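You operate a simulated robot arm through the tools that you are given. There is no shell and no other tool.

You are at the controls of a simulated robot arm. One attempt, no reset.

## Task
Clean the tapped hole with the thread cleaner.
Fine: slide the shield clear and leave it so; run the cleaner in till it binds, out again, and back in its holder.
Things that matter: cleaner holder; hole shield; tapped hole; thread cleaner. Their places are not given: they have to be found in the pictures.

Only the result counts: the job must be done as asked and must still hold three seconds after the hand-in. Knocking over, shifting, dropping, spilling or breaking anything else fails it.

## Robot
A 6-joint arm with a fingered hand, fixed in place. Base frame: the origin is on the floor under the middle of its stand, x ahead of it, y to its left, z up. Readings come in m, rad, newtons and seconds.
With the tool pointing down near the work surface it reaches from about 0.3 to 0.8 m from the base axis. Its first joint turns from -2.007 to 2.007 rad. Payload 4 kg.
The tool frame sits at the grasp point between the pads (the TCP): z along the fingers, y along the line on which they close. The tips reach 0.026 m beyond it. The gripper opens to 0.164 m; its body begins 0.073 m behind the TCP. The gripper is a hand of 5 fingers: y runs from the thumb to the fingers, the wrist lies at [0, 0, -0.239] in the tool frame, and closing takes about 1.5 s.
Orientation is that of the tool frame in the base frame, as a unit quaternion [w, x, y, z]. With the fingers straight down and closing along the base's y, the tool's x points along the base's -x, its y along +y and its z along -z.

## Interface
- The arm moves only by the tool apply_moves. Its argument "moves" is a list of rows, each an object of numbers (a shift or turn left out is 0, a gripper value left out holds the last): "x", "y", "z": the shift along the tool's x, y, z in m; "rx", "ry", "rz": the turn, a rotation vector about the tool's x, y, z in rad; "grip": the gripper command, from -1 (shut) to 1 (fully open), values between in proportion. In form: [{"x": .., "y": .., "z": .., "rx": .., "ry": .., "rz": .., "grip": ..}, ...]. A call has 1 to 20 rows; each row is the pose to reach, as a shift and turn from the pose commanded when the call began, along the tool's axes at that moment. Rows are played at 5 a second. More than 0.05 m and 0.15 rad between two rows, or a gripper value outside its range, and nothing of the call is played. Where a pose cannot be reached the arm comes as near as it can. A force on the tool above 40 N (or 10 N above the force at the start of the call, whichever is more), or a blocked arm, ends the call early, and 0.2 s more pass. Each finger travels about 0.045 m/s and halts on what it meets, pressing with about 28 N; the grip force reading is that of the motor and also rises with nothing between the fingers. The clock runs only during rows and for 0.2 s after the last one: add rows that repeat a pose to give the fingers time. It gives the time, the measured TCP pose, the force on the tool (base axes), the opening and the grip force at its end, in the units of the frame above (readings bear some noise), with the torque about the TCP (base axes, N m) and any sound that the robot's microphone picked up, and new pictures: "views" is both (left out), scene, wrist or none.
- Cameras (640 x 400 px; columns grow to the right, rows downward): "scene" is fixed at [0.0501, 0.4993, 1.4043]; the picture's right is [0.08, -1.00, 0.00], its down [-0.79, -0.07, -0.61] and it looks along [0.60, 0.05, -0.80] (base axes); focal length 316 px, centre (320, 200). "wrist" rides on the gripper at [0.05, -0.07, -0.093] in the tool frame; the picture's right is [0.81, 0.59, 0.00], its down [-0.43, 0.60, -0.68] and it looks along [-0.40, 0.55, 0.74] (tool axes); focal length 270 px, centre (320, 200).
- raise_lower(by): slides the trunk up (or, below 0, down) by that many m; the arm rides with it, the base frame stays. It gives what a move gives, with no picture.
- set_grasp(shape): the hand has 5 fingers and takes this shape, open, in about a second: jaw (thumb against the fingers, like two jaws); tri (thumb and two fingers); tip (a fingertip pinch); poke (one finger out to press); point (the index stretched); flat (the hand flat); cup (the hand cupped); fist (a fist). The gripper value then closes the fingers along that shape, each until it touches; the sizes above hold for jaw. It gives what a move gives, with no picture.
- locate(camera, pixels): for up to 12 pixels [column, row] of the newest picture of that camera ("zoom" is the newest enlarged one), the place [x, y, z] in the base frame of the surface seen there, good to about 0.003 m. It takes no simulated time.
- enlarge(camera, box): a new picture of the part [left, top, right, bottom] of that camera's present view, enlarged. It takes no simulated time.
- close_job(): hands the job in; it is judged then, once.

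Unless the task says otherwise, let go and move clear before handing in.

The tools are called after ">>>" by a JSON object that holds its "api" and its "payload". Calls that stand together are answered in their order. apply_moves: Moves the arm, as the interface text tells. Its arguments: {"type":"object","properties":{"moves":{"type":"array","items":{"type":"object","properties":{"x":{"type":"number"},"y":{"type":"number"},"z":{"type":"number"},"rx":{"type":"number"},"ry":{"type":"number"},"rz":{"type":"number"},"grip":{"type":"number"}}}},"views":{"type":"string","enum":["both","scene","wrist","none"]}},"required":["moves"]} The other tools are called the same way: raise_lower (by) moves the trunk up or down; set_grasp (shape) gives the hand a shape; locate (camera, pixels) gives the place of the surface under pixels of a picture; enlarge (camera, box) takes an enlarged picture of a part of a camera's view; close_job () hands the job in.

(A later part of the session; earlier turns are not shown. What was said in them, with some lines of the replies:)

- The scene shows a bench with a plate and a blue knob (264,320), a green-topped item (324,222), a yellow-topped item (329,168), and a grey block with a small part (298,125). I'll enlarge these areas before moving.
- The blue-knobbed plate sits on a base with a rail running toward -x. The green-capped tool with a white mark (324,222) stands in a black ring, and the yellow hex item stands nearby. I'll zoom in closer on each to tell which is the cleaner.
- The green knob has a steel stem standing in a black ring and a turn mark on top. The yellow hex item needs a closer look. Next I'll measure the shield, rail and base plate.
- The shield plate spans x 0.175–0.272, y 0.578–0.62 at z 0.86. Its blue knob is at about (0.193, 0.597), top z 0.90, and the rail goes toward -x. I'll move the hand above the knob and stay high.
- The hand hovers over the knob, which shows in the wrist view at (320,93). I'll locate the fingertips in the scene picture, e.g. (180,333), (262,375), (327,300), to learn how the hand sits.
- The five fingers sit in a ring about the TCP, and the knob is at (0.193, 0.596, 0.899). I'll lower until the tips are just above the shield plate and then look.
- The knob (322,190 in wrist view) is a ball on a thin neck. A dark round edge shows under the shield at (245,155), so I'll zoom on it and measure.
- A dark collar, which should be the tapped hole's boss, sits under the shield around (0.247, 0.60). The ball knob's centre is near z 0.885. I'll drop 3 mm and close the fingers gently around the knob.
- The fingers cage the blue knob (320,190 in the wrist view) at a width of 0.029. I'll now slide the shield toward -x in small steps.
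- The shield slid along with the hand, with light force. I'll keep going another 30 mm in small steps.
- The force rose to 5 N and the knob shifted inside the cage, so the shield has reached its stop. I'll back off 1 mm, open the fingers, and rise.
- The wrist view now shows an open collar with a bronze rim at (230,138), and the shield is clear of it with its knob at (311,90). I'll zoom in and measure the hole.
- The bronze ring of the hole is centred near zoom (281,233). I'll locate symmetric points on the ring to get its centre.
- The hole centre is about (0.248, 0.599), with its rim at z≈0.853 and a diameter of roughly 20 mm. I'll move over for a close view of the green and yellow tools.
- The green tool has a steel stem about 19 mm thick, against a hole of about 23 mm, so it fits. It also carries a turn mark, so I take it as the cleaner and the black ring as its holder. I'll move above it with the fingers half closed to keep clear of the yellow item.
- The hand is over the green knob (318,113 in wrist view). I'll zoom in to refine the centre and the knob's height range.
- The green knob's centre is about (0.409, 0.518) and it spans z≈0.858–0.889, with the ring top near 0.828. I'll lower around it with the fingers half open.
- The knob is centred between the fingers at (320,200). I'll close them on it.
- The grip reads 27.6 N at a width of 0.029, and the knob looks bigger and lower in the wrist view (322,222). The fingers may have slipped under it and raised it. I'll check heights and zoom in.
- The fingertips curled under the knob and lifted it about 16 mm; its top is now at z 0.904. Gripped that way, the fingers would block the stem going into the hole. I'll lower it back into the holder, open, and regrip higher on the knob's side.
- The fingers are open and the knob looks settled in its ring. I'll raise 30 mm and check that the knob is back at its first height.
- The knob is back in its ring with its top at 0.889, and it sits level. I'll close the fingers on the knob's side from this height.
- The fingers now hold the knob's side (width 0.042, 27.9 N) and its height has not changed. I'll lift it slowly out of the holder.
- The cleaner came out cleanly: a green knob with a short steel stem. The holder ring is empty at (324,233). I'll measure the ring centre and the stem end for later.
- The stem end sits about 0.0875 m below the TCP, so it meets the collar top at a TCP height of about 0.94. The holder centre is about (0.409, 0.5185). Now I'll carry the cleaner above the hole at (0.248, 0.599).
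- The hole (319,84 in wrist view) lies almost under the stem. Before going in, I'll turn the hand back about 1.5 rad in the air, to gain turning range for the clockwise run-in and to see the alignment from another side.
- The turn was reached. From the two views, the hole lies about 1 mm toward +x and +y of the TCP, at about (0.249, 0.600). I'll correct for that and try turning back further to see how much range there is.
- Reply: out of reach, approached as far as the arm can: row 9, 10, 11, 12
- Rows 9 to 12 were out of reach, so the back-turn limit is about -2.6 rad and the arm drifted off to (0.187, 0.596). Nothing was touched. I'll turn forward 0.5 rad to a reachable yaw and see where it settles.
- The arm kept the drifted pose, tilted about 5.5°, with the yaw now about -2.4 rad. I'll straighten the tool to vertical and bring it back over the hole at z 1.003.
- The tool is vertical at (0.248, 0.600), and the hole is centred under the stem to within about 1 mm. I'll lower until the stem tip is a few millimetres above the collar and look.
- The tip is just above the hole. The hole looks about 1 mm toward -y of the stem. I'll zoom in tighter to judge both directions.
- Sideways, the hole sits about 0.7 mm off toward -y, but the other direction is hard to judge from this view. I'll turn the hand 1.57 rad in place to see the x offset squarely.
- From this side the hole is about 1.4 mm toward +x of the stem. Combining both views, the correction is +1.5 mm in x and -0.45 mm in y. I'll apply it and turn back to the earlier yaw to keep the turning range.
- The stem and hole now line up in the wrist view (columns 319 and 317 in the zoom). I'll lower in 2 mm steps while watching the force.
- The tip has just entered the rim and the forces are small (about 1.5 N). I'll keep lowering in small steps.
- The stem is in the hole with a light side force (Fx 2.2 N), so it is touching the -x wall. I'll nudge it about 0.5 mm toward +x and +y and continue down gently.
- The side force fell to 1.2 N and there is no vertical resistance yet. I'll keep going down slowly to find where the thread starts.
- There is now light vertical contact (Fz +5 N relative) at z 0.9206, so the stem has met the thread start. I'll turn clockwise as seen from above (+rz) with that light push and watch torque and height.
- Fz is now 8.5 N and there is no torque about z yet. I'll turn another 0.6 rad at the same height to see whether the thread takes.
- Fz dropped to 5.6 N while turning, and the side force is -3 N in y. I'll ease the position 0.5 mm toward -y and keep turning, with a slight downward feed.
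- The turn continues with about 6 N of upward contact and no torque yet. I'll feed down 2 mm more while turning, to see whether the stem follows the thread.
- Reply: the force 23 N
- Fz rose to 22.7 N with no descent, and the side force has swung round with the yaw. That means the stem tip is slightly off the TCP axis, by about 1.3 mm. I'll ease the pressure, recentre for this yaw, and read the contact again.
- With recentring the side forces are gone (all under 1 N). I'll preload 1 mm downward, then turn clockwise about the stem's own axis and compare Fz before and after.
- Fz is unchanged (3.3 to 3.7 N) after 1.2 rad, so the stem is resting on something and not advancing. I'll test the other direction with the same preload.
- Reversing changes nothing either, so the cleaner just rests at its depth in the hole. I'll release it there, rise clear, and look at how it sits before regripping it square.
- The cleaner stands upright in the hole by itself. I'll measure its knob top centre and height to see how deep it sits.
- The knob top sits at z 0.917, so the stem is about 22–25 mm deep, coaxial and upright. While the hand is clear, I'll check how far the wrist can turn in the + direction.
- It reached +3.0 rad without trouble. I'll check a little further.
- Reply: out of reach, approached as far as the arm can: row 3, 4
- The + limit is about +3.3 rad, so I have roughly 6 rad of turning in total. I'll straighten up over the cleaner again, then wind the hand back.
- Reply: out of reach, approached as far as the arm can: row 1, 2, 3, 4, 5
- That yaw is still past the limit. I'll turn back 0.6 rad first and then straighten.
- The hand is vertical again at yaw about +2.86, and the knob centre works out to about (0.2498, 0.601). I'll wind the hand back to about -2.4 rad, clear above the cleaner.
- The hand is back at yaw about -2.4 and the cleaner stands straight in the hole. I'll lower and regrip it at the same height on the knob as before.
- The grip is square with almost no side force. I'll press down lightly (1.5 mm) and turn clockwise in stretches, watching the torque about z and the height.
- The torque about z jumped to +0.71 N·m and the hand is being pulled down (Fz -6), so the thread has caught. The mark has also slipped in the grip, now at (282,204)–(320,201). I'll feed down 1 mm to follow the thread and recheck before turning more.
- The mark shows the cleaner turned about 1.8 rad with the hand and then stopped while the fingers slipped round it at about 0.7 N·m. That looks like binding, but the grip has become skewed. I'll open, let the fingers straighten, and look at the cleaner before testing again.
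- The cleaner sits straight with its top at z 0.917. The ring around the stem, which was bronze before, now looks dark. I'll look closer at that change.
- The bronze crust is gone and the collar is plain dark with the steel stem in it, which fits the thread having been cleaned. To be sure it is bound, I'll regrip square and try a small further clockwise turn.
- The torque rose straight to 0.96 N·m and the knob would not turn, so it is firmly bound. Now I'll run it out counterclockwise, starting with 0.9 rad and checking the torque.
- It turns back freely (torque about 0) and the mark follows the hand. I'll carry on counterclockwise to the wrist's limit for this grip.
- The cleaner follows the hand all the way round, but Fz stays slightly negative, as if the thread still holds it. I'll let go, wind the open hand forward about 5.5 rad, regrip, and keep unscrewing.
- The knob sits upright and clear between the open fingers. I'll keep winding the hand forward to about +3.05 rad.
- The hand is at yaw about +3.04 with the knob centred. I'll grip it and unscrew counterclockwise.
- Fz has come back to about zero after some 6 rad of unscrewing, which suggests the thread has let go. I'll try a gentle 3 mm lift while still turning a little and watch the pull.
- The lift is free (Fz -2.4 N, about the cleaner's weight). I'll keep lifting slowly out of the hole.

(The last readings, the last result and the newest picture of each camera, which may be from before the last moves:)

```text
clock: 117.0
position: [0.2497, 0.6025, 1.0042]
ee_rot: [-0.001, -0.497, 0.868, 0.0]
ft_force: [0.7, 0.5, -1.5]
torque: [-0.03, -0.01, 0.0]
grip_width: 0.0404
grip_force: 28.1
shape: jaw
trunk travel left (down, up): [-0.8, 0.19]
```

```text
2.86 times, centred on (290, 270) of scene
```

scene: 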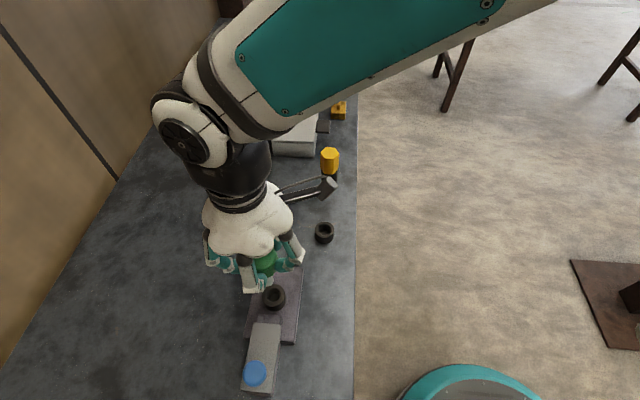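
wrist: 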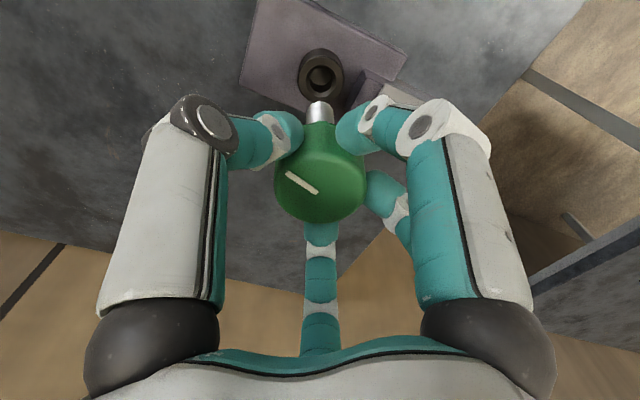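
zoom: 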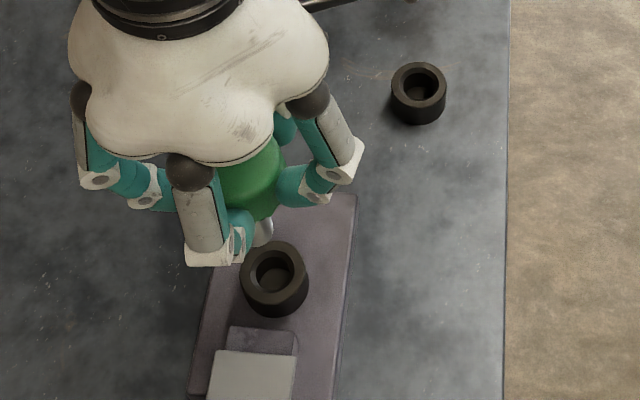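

The cleaner is out and the hole is clean and open, with the shield still clear. I'll carry the cleaner back over its holder at (0.4095, 0.5185), turning the hand back to its original yaw.

>>> {"api": "apply_moves", "payload": {"moves": [{"x": -0.0013, "y": -0.0224, "rz": 0.13}, {"x": -0.0025, "y": -0.0448, "rz": 0.26}, {"x": -0.0038, "y": -0.0672, "rz": 0.39}, {"x": -0.005, "y": -0.0896, "rz": 0.52}, {"x": -0.0063, "y": -0.112, "rz": 0.65}, {"x": -0.0076, "y": -0.1343, "rz": 0.78}, {"x": -0.0088, "y": -0.1567, "rz": 0.91}, {"x": -0.0101, "y": -0.1791, "rz": 1.04}, {"x": -0.0101, "y": -0.1791, "rz": 1.04}], "views": "both"}}

>>> {"api": "enlarge", "payload": {"camera": "wrist", "box": [270, 30, 370, 230]}}

>>> {"api": "enlarge", "payload": {"camera": "scene", "box": [295, 180, 355, 255]}}

```text
clock: 119.0
position: [0.4119, 0.5193, 1.0038]
ee_rot: [-0.001, 0.0, 1.0, -0.001]
ft_force: [0.1, -0.3, -1.5]
torque: [0.02, -0.02, -0.03]
grip_width: 0.0403
grip_force: 27.9
shape: jaw
trunk travel left (down, up): [-0.8, 0.19]
```

scene: 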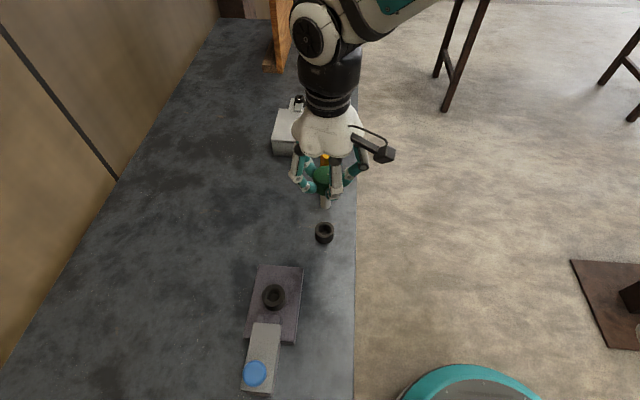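
wrist: 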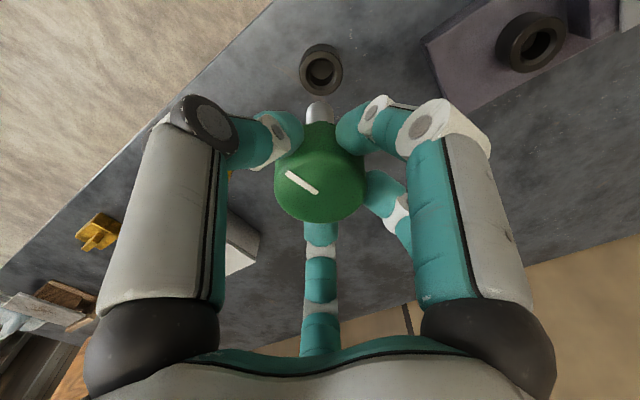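

```text
2.00 times, centred on (320, 130) of wrist
```

zoom: 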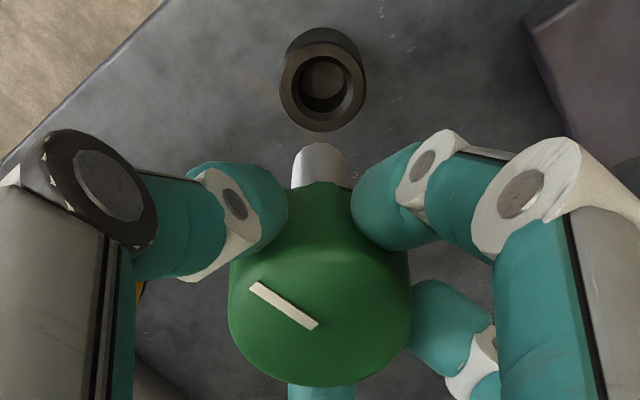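

```text
5.33 times, centred on (325, 218) of scene
```

zoom: 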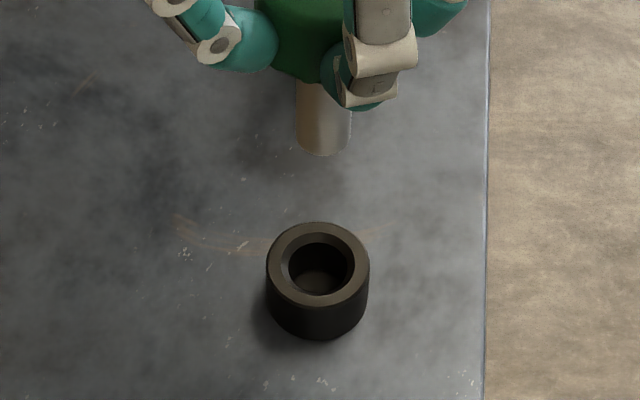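

The stem hangs almost over the holder, within about 1.5 mm against ±5 mm of clearance. I'll trim slightly and lower it into the ring, slowing near the bottom.

>>> {"api": "apply_moves", "payload": {"moves": [{"x": 0.0008, "y": 0.0006, "z": 0.02}, {"x": 0.0008, "y": 0.0006, "z": 0.04}, {"x": 0.0008, "y": 0.0006, "z": 0.06}, {"x": 0.0008, "y": 0.0006, "z": 0.075}, {"x": 0.0008, "y": 0.0006, "z": 0.083}, {"x": 0.0008, "y": 0.0006, "z": 0.088}, {"x": 0.0008, "y": 0.0006, "z": 0.093}, {"x": 0.0008, "y": 0.0006, "z": 0.093}], "views": "both"}}

>>> {"api": "enlarge", "payload": {"camera": "wrist", "box": [270, 60, 370, 230]}}

>>> {"api": "enlarge", "payload": {"camera": "scene", "box": [295, 180, 355, 255]}}

```text
clock: 120.8
position: [0.4108, 0.519, 0.911]
ee_rot: [-0.001, -0.001, 1.0, -0.001]
ft_force: [-0.5, 0.5, -2.2]
torque: [0.0, -0.01, 0.02]
grip_width: 0.0405
grip_force: 28.0
shape: jaw
trunk travel left (down, up): [-0.8, 0.19]
```

scene: 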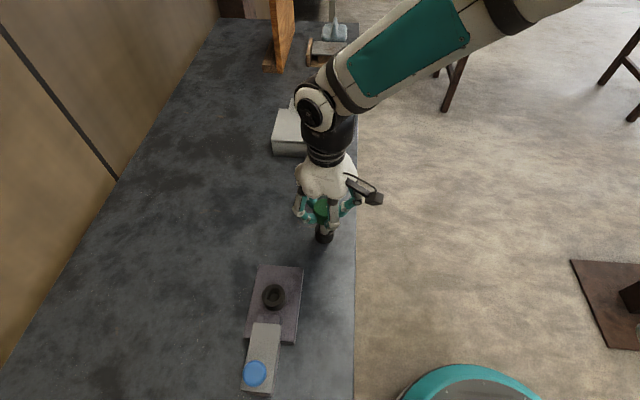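
wrist: 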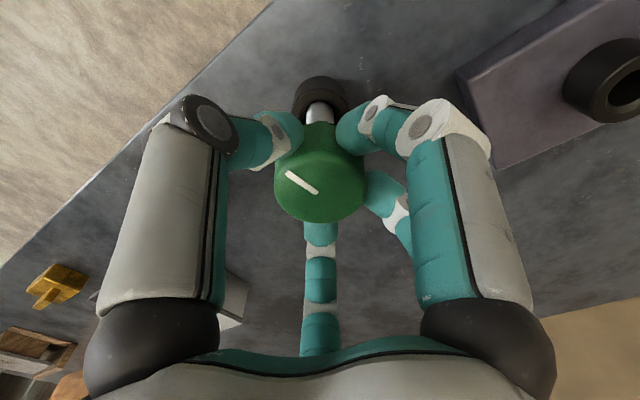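

```text
2.35 times, centred on (320, 145) of wrist
```

zoom: 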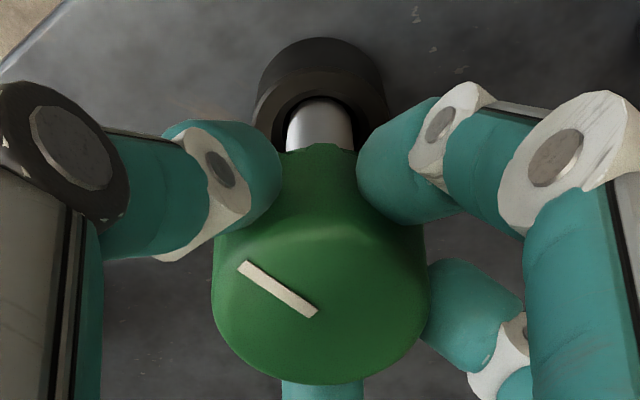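

```text
5.33 times, centred on (325, 218) of scene
```

zoom: 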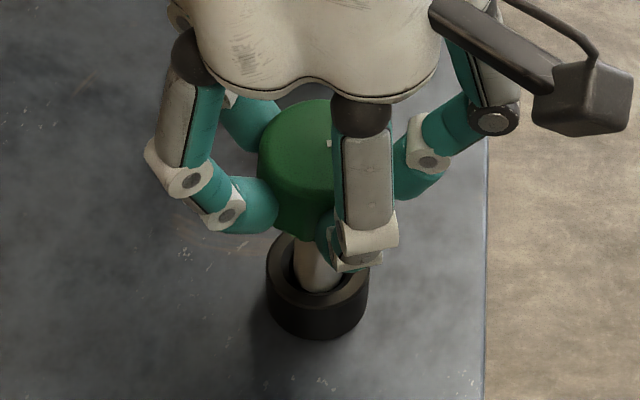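

The stem tip is inside the ring and there is no contact force. I'll lower the last 18 mm gently.

>>> {"api": "apply_moves", "payload": {"moves": [{"z": 0.003}, {"z": 0.006}, {"z": 0.009}, {"z": 0.012}, {"z": 0.0145}, {"z": 0.016}, {"z": 0.0172}, {"z": 0.0172}], "views": "wrist"}}

>>> {"api": "locate", "payload": {"camera": "wrist", "pixels": [[320, 190], [300, 195], [345, 195], [320, 205]]}}

```text
clock: 122.6
position: [0.4086, 0.5203, 0.8937]
ee_rot: [-0.001, -0.002, 1.0, -0.001]
ft_force: [0.2, -0.3, -1.2]
torque: [0.01, -0.04, 0.02]
grip_width: 0.0403
grip_force: 28.2
shape: jaw
trunk travel left (down, up): [-0.8, 0.19]
```

wrist: 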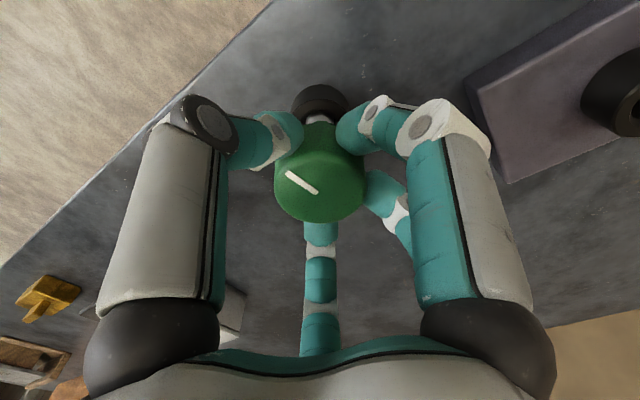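

```text
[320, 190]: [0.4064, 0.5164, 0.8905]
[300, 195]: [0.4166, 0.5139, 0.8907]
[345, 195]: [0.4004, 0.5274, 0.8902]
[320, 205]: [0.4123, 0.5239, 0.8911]
```

The knob top is at 0.8906, about 1 to 2 mm above its resting height. I'll lower until light contact, then open the fingers.

>>> {"api": "apply_moves", "payload": {"moves": [{"z": 0.0007}, {"z": 0.0014}, {"z": 0.0014}], "views": "none"}}

```text
clock: 123.4
position: [0.4106, 0.5208, 0.8918]
ee_rot: [0.0, -0.002, 1.0, -0.001]
ft_force: [-0.7, 0.3, -1.2]
torque: [-0.02, 0.01, -0.01]
grip_width: 0.0404
grip_force: 27.5
shape: jaw
trunk travel left (down, up): [-0.8, 0.19]
```

>>> {"api": "apply_moves", "payload": {"moves": [{"z": 0.0007}, {"z": 0.0014}, {"z": 0.002}, {"z": 0.002}], "views": "none"}}

```text
clock: 124.4
position: [0.4097, 0.5196, 0.8921]
ee_rot: [0.0, -0.001, 1.0, 0.0]
ft_force: [0.3, 0.0, 5.8]
torque: [-0.01, 0.01, -0.02]
grip_width: 0.0405
grip_force: 27.9
shape: jaw
trunk travel left (down, up): [-0.8, 0.19]
```

The stem now rests on the holder floor (Fz +5.8 N). I'll ease off 0.5 mm and open the fingers gradually.

>>> {"api": "apply_moves", "payload": {"moves": [{"z": -0.0005}, {"z": -0.0005, "grip": -0.6}, {"z": -0.0005, "grip": -0.4}, {"z": -0.0005, "grip": -0.2}, {"z": -0.0005, "grip": 0.0}, {"z": -0.0005, "grip": 0.25}, {"z": -0.0005, "grip": 0.25}, {"z": -0.0005, "grip": 0.25}], "views": "both"}}

>>> {"api": "enlarge", "payload": {"camera": "wrist", "box": [240, 60, 400, 240]}}

>>> {"api": "locate", "payload": {"camera": "wrist", "pixels": [[320, 190], [300, 195], [345, 195], [320, 205]]}}

```text
clock: 126.2
position: [0.4098, 0.5209, 0.8911]
ee_rot: [-0.001, -0.001, 1.0, -0.001]
ft_force: [-0.4, 0.6, 0.0]
torque: [0.01, 0.0, -0.03]
grip_width: 0.1019
grip_force: 0.0
shape: jaw
trunk travel left (down, up): [-0.8, 0.19]
```

scene: 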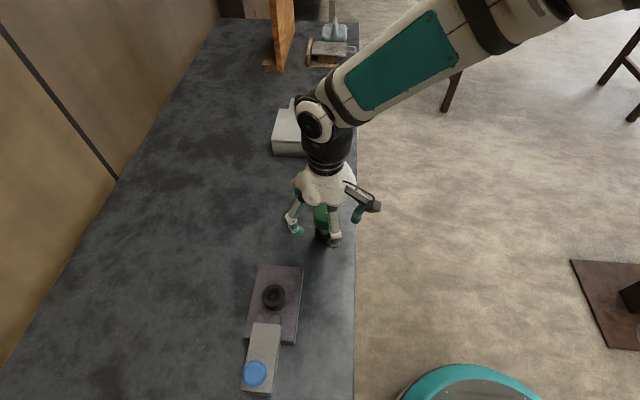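
wrist: 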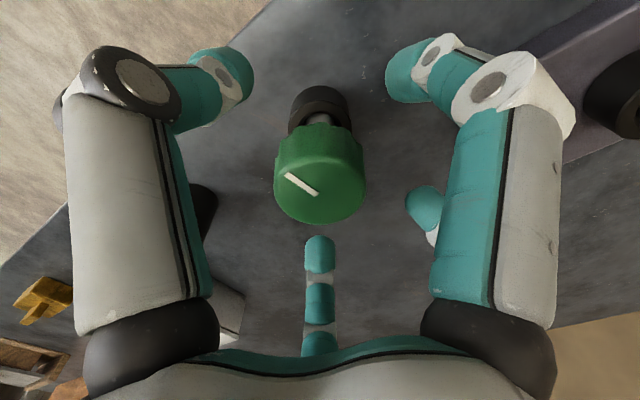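

```text
2.22 times, centred on (320, 150) of wrist
```

zoom: 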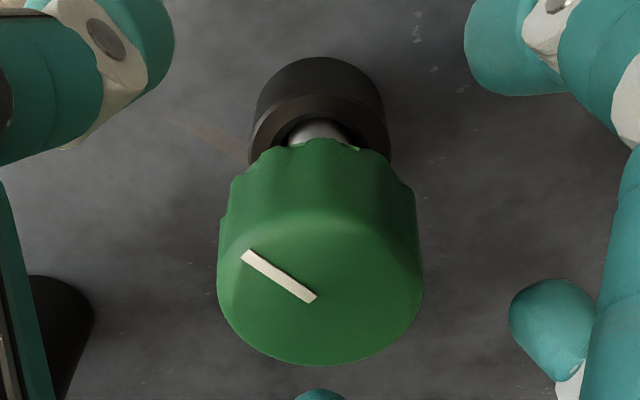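

```text
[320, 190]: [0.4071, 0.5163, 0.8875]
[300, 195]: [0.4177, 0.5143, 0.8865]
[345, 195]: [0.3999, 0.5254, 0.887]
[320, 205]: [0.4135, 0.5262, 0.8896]
```

The cleaner stands upright in its holder with its top at about 0.888, the same as at the start. I'll rise straight up, move clear, and check everything.

>>> {"api": "apply_moves", "payload": {"moves": [{"z": -0.02}, {"z": -0.05}, {"z": -0.09}, {"z": -0.13}, {"z": -0.17}, {"z": -0.21, "y": -0.02}, {"z": -0.21, "y": -0.06, "grip": 1.0}, {"z": -0.21, "y": -0.1}, {"z": -0.21, "y": -0.14}, {"z": -0.21, "y": -0.14}], "views": "both"}}

>>> {"api": "enlarge", "payload": {"camera": "scene", "box": [230, 180, 350, 340]}}

>>> {"api": "enlarge", "payload": {"camera": "scene", "box": [225, 255, 315, 400]}}

>>> {"api": "enlarge", "payload": {"camera": "scene", "box": [300, 195, 350, 250]}}

>>> {"api": "locate", "payload": {"camera": "scene", "pixels": [[255, 373], [325, 215], [324, 238], [329, 157], [329, 185], [296, 125], [339, 106], [273, 297], [265, 330]]}}

```text
clock: 128.4
position: [0.4087, 0.3813, 1.1]
ee_rot: [-0.001, -0.001, 1.0, -0.001]
ft_force: [0.2, 0.9, 0.5]
torque: [-0.02, 0.0, -0.04]
grip_width: 0.1636
grip_force: 0.1
shape: jaw
trunk travel left (down, up): [-0.8, 0.19]
```

scene: 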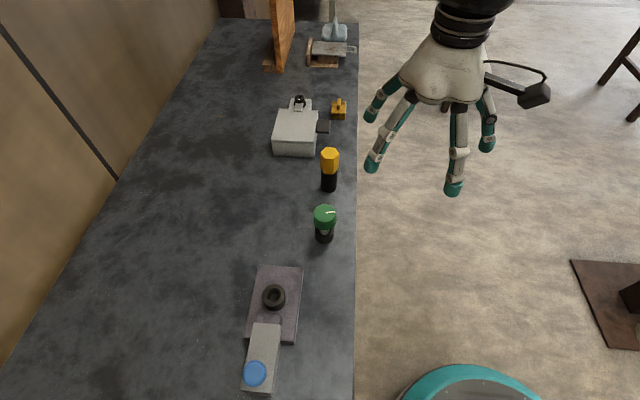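
wrist: 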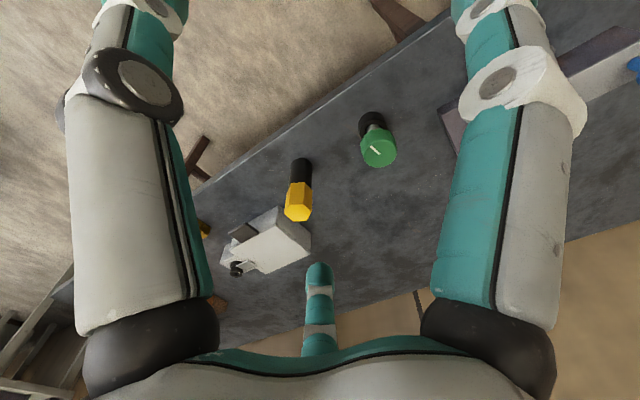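

```text
2.50 times, centred on (290, 260) of scene
```

zoom: 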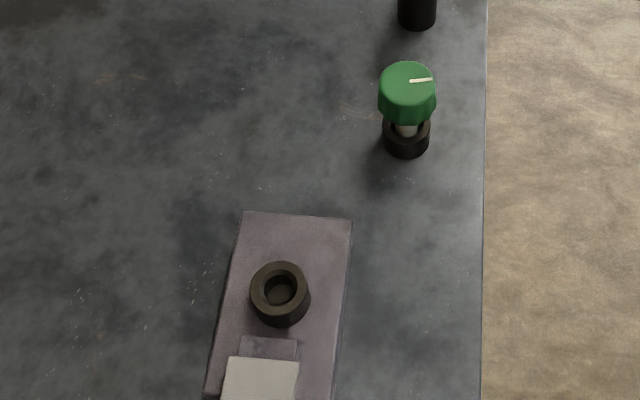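

```text
2.76 times, centred on (270, 328) of scene
```

zoom: 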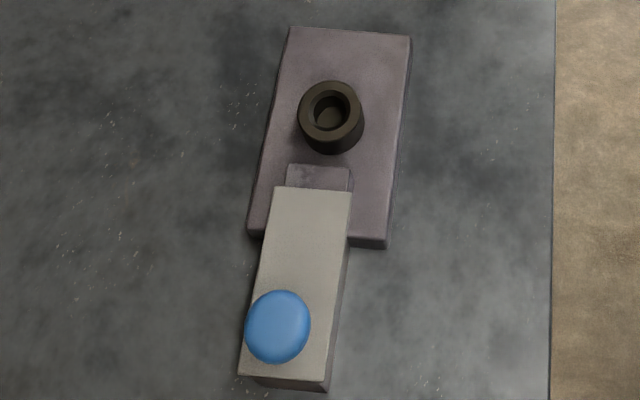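

```text
7.27 times, centred on (325, 222) of scene
```

zoom: 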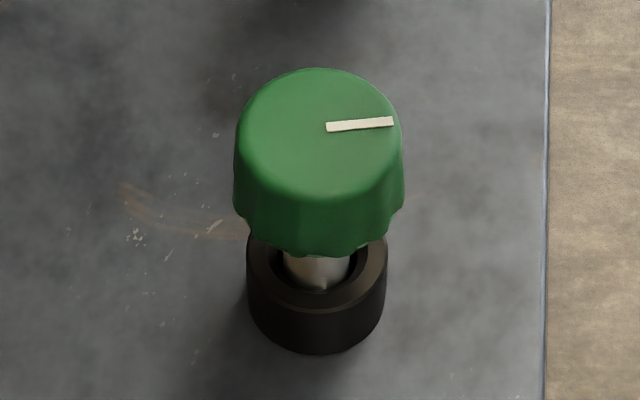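

```text
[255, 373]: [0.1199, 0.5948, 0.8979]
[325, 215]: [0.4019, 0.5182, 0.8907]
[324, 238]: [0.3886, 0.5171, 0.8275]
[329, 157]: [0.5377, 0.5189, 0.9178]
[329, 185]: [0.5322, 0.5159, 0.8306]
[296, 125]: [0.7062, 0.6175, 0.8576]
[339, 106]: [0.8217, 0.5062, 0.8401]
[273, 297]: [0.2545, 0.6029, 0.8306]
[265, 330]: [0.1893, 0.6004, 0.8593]
```

The pictures show the shield slid clear with its knob at (255,373), and the hole open with its bronze crust gone at (273,297). The cleaner is upright in its holder at (325,222), and the other items haven't moved. The hand is well clear, so I'm handing the job in.

>>> {"api": "close_job", "payload": {}}

```text
The job is handed in.
```

The tapped hole has been cleaned and the job is handed in; I haven't seen a verdict.

- **Shield:** I slid it along its rail to the stop and left it there, clear of the hole.
- **Cleaning:** I took the green-capped tool to be the thread cleaner, because its stem fits the hole and its cap has a turn mark. I turned it clockwise until it bound. A further turn met 0.96 N·m straight away and the knob would not move.
- **Signs it worked:** The bronze crust around the hole was gone afterwards. The cleaner unscrewed freely and lifted out with no pull beyond its own weight.
- **Holder:** The cleaner is back upright in its holder at the height it started from.

On my first grip the fingers slipped under the knob and lifted the cleaner about 16 mm inside its holder. I set it back down before gripping it properly. Nothing else on the bench appears to have moved, and the hand was clear when I handed in.
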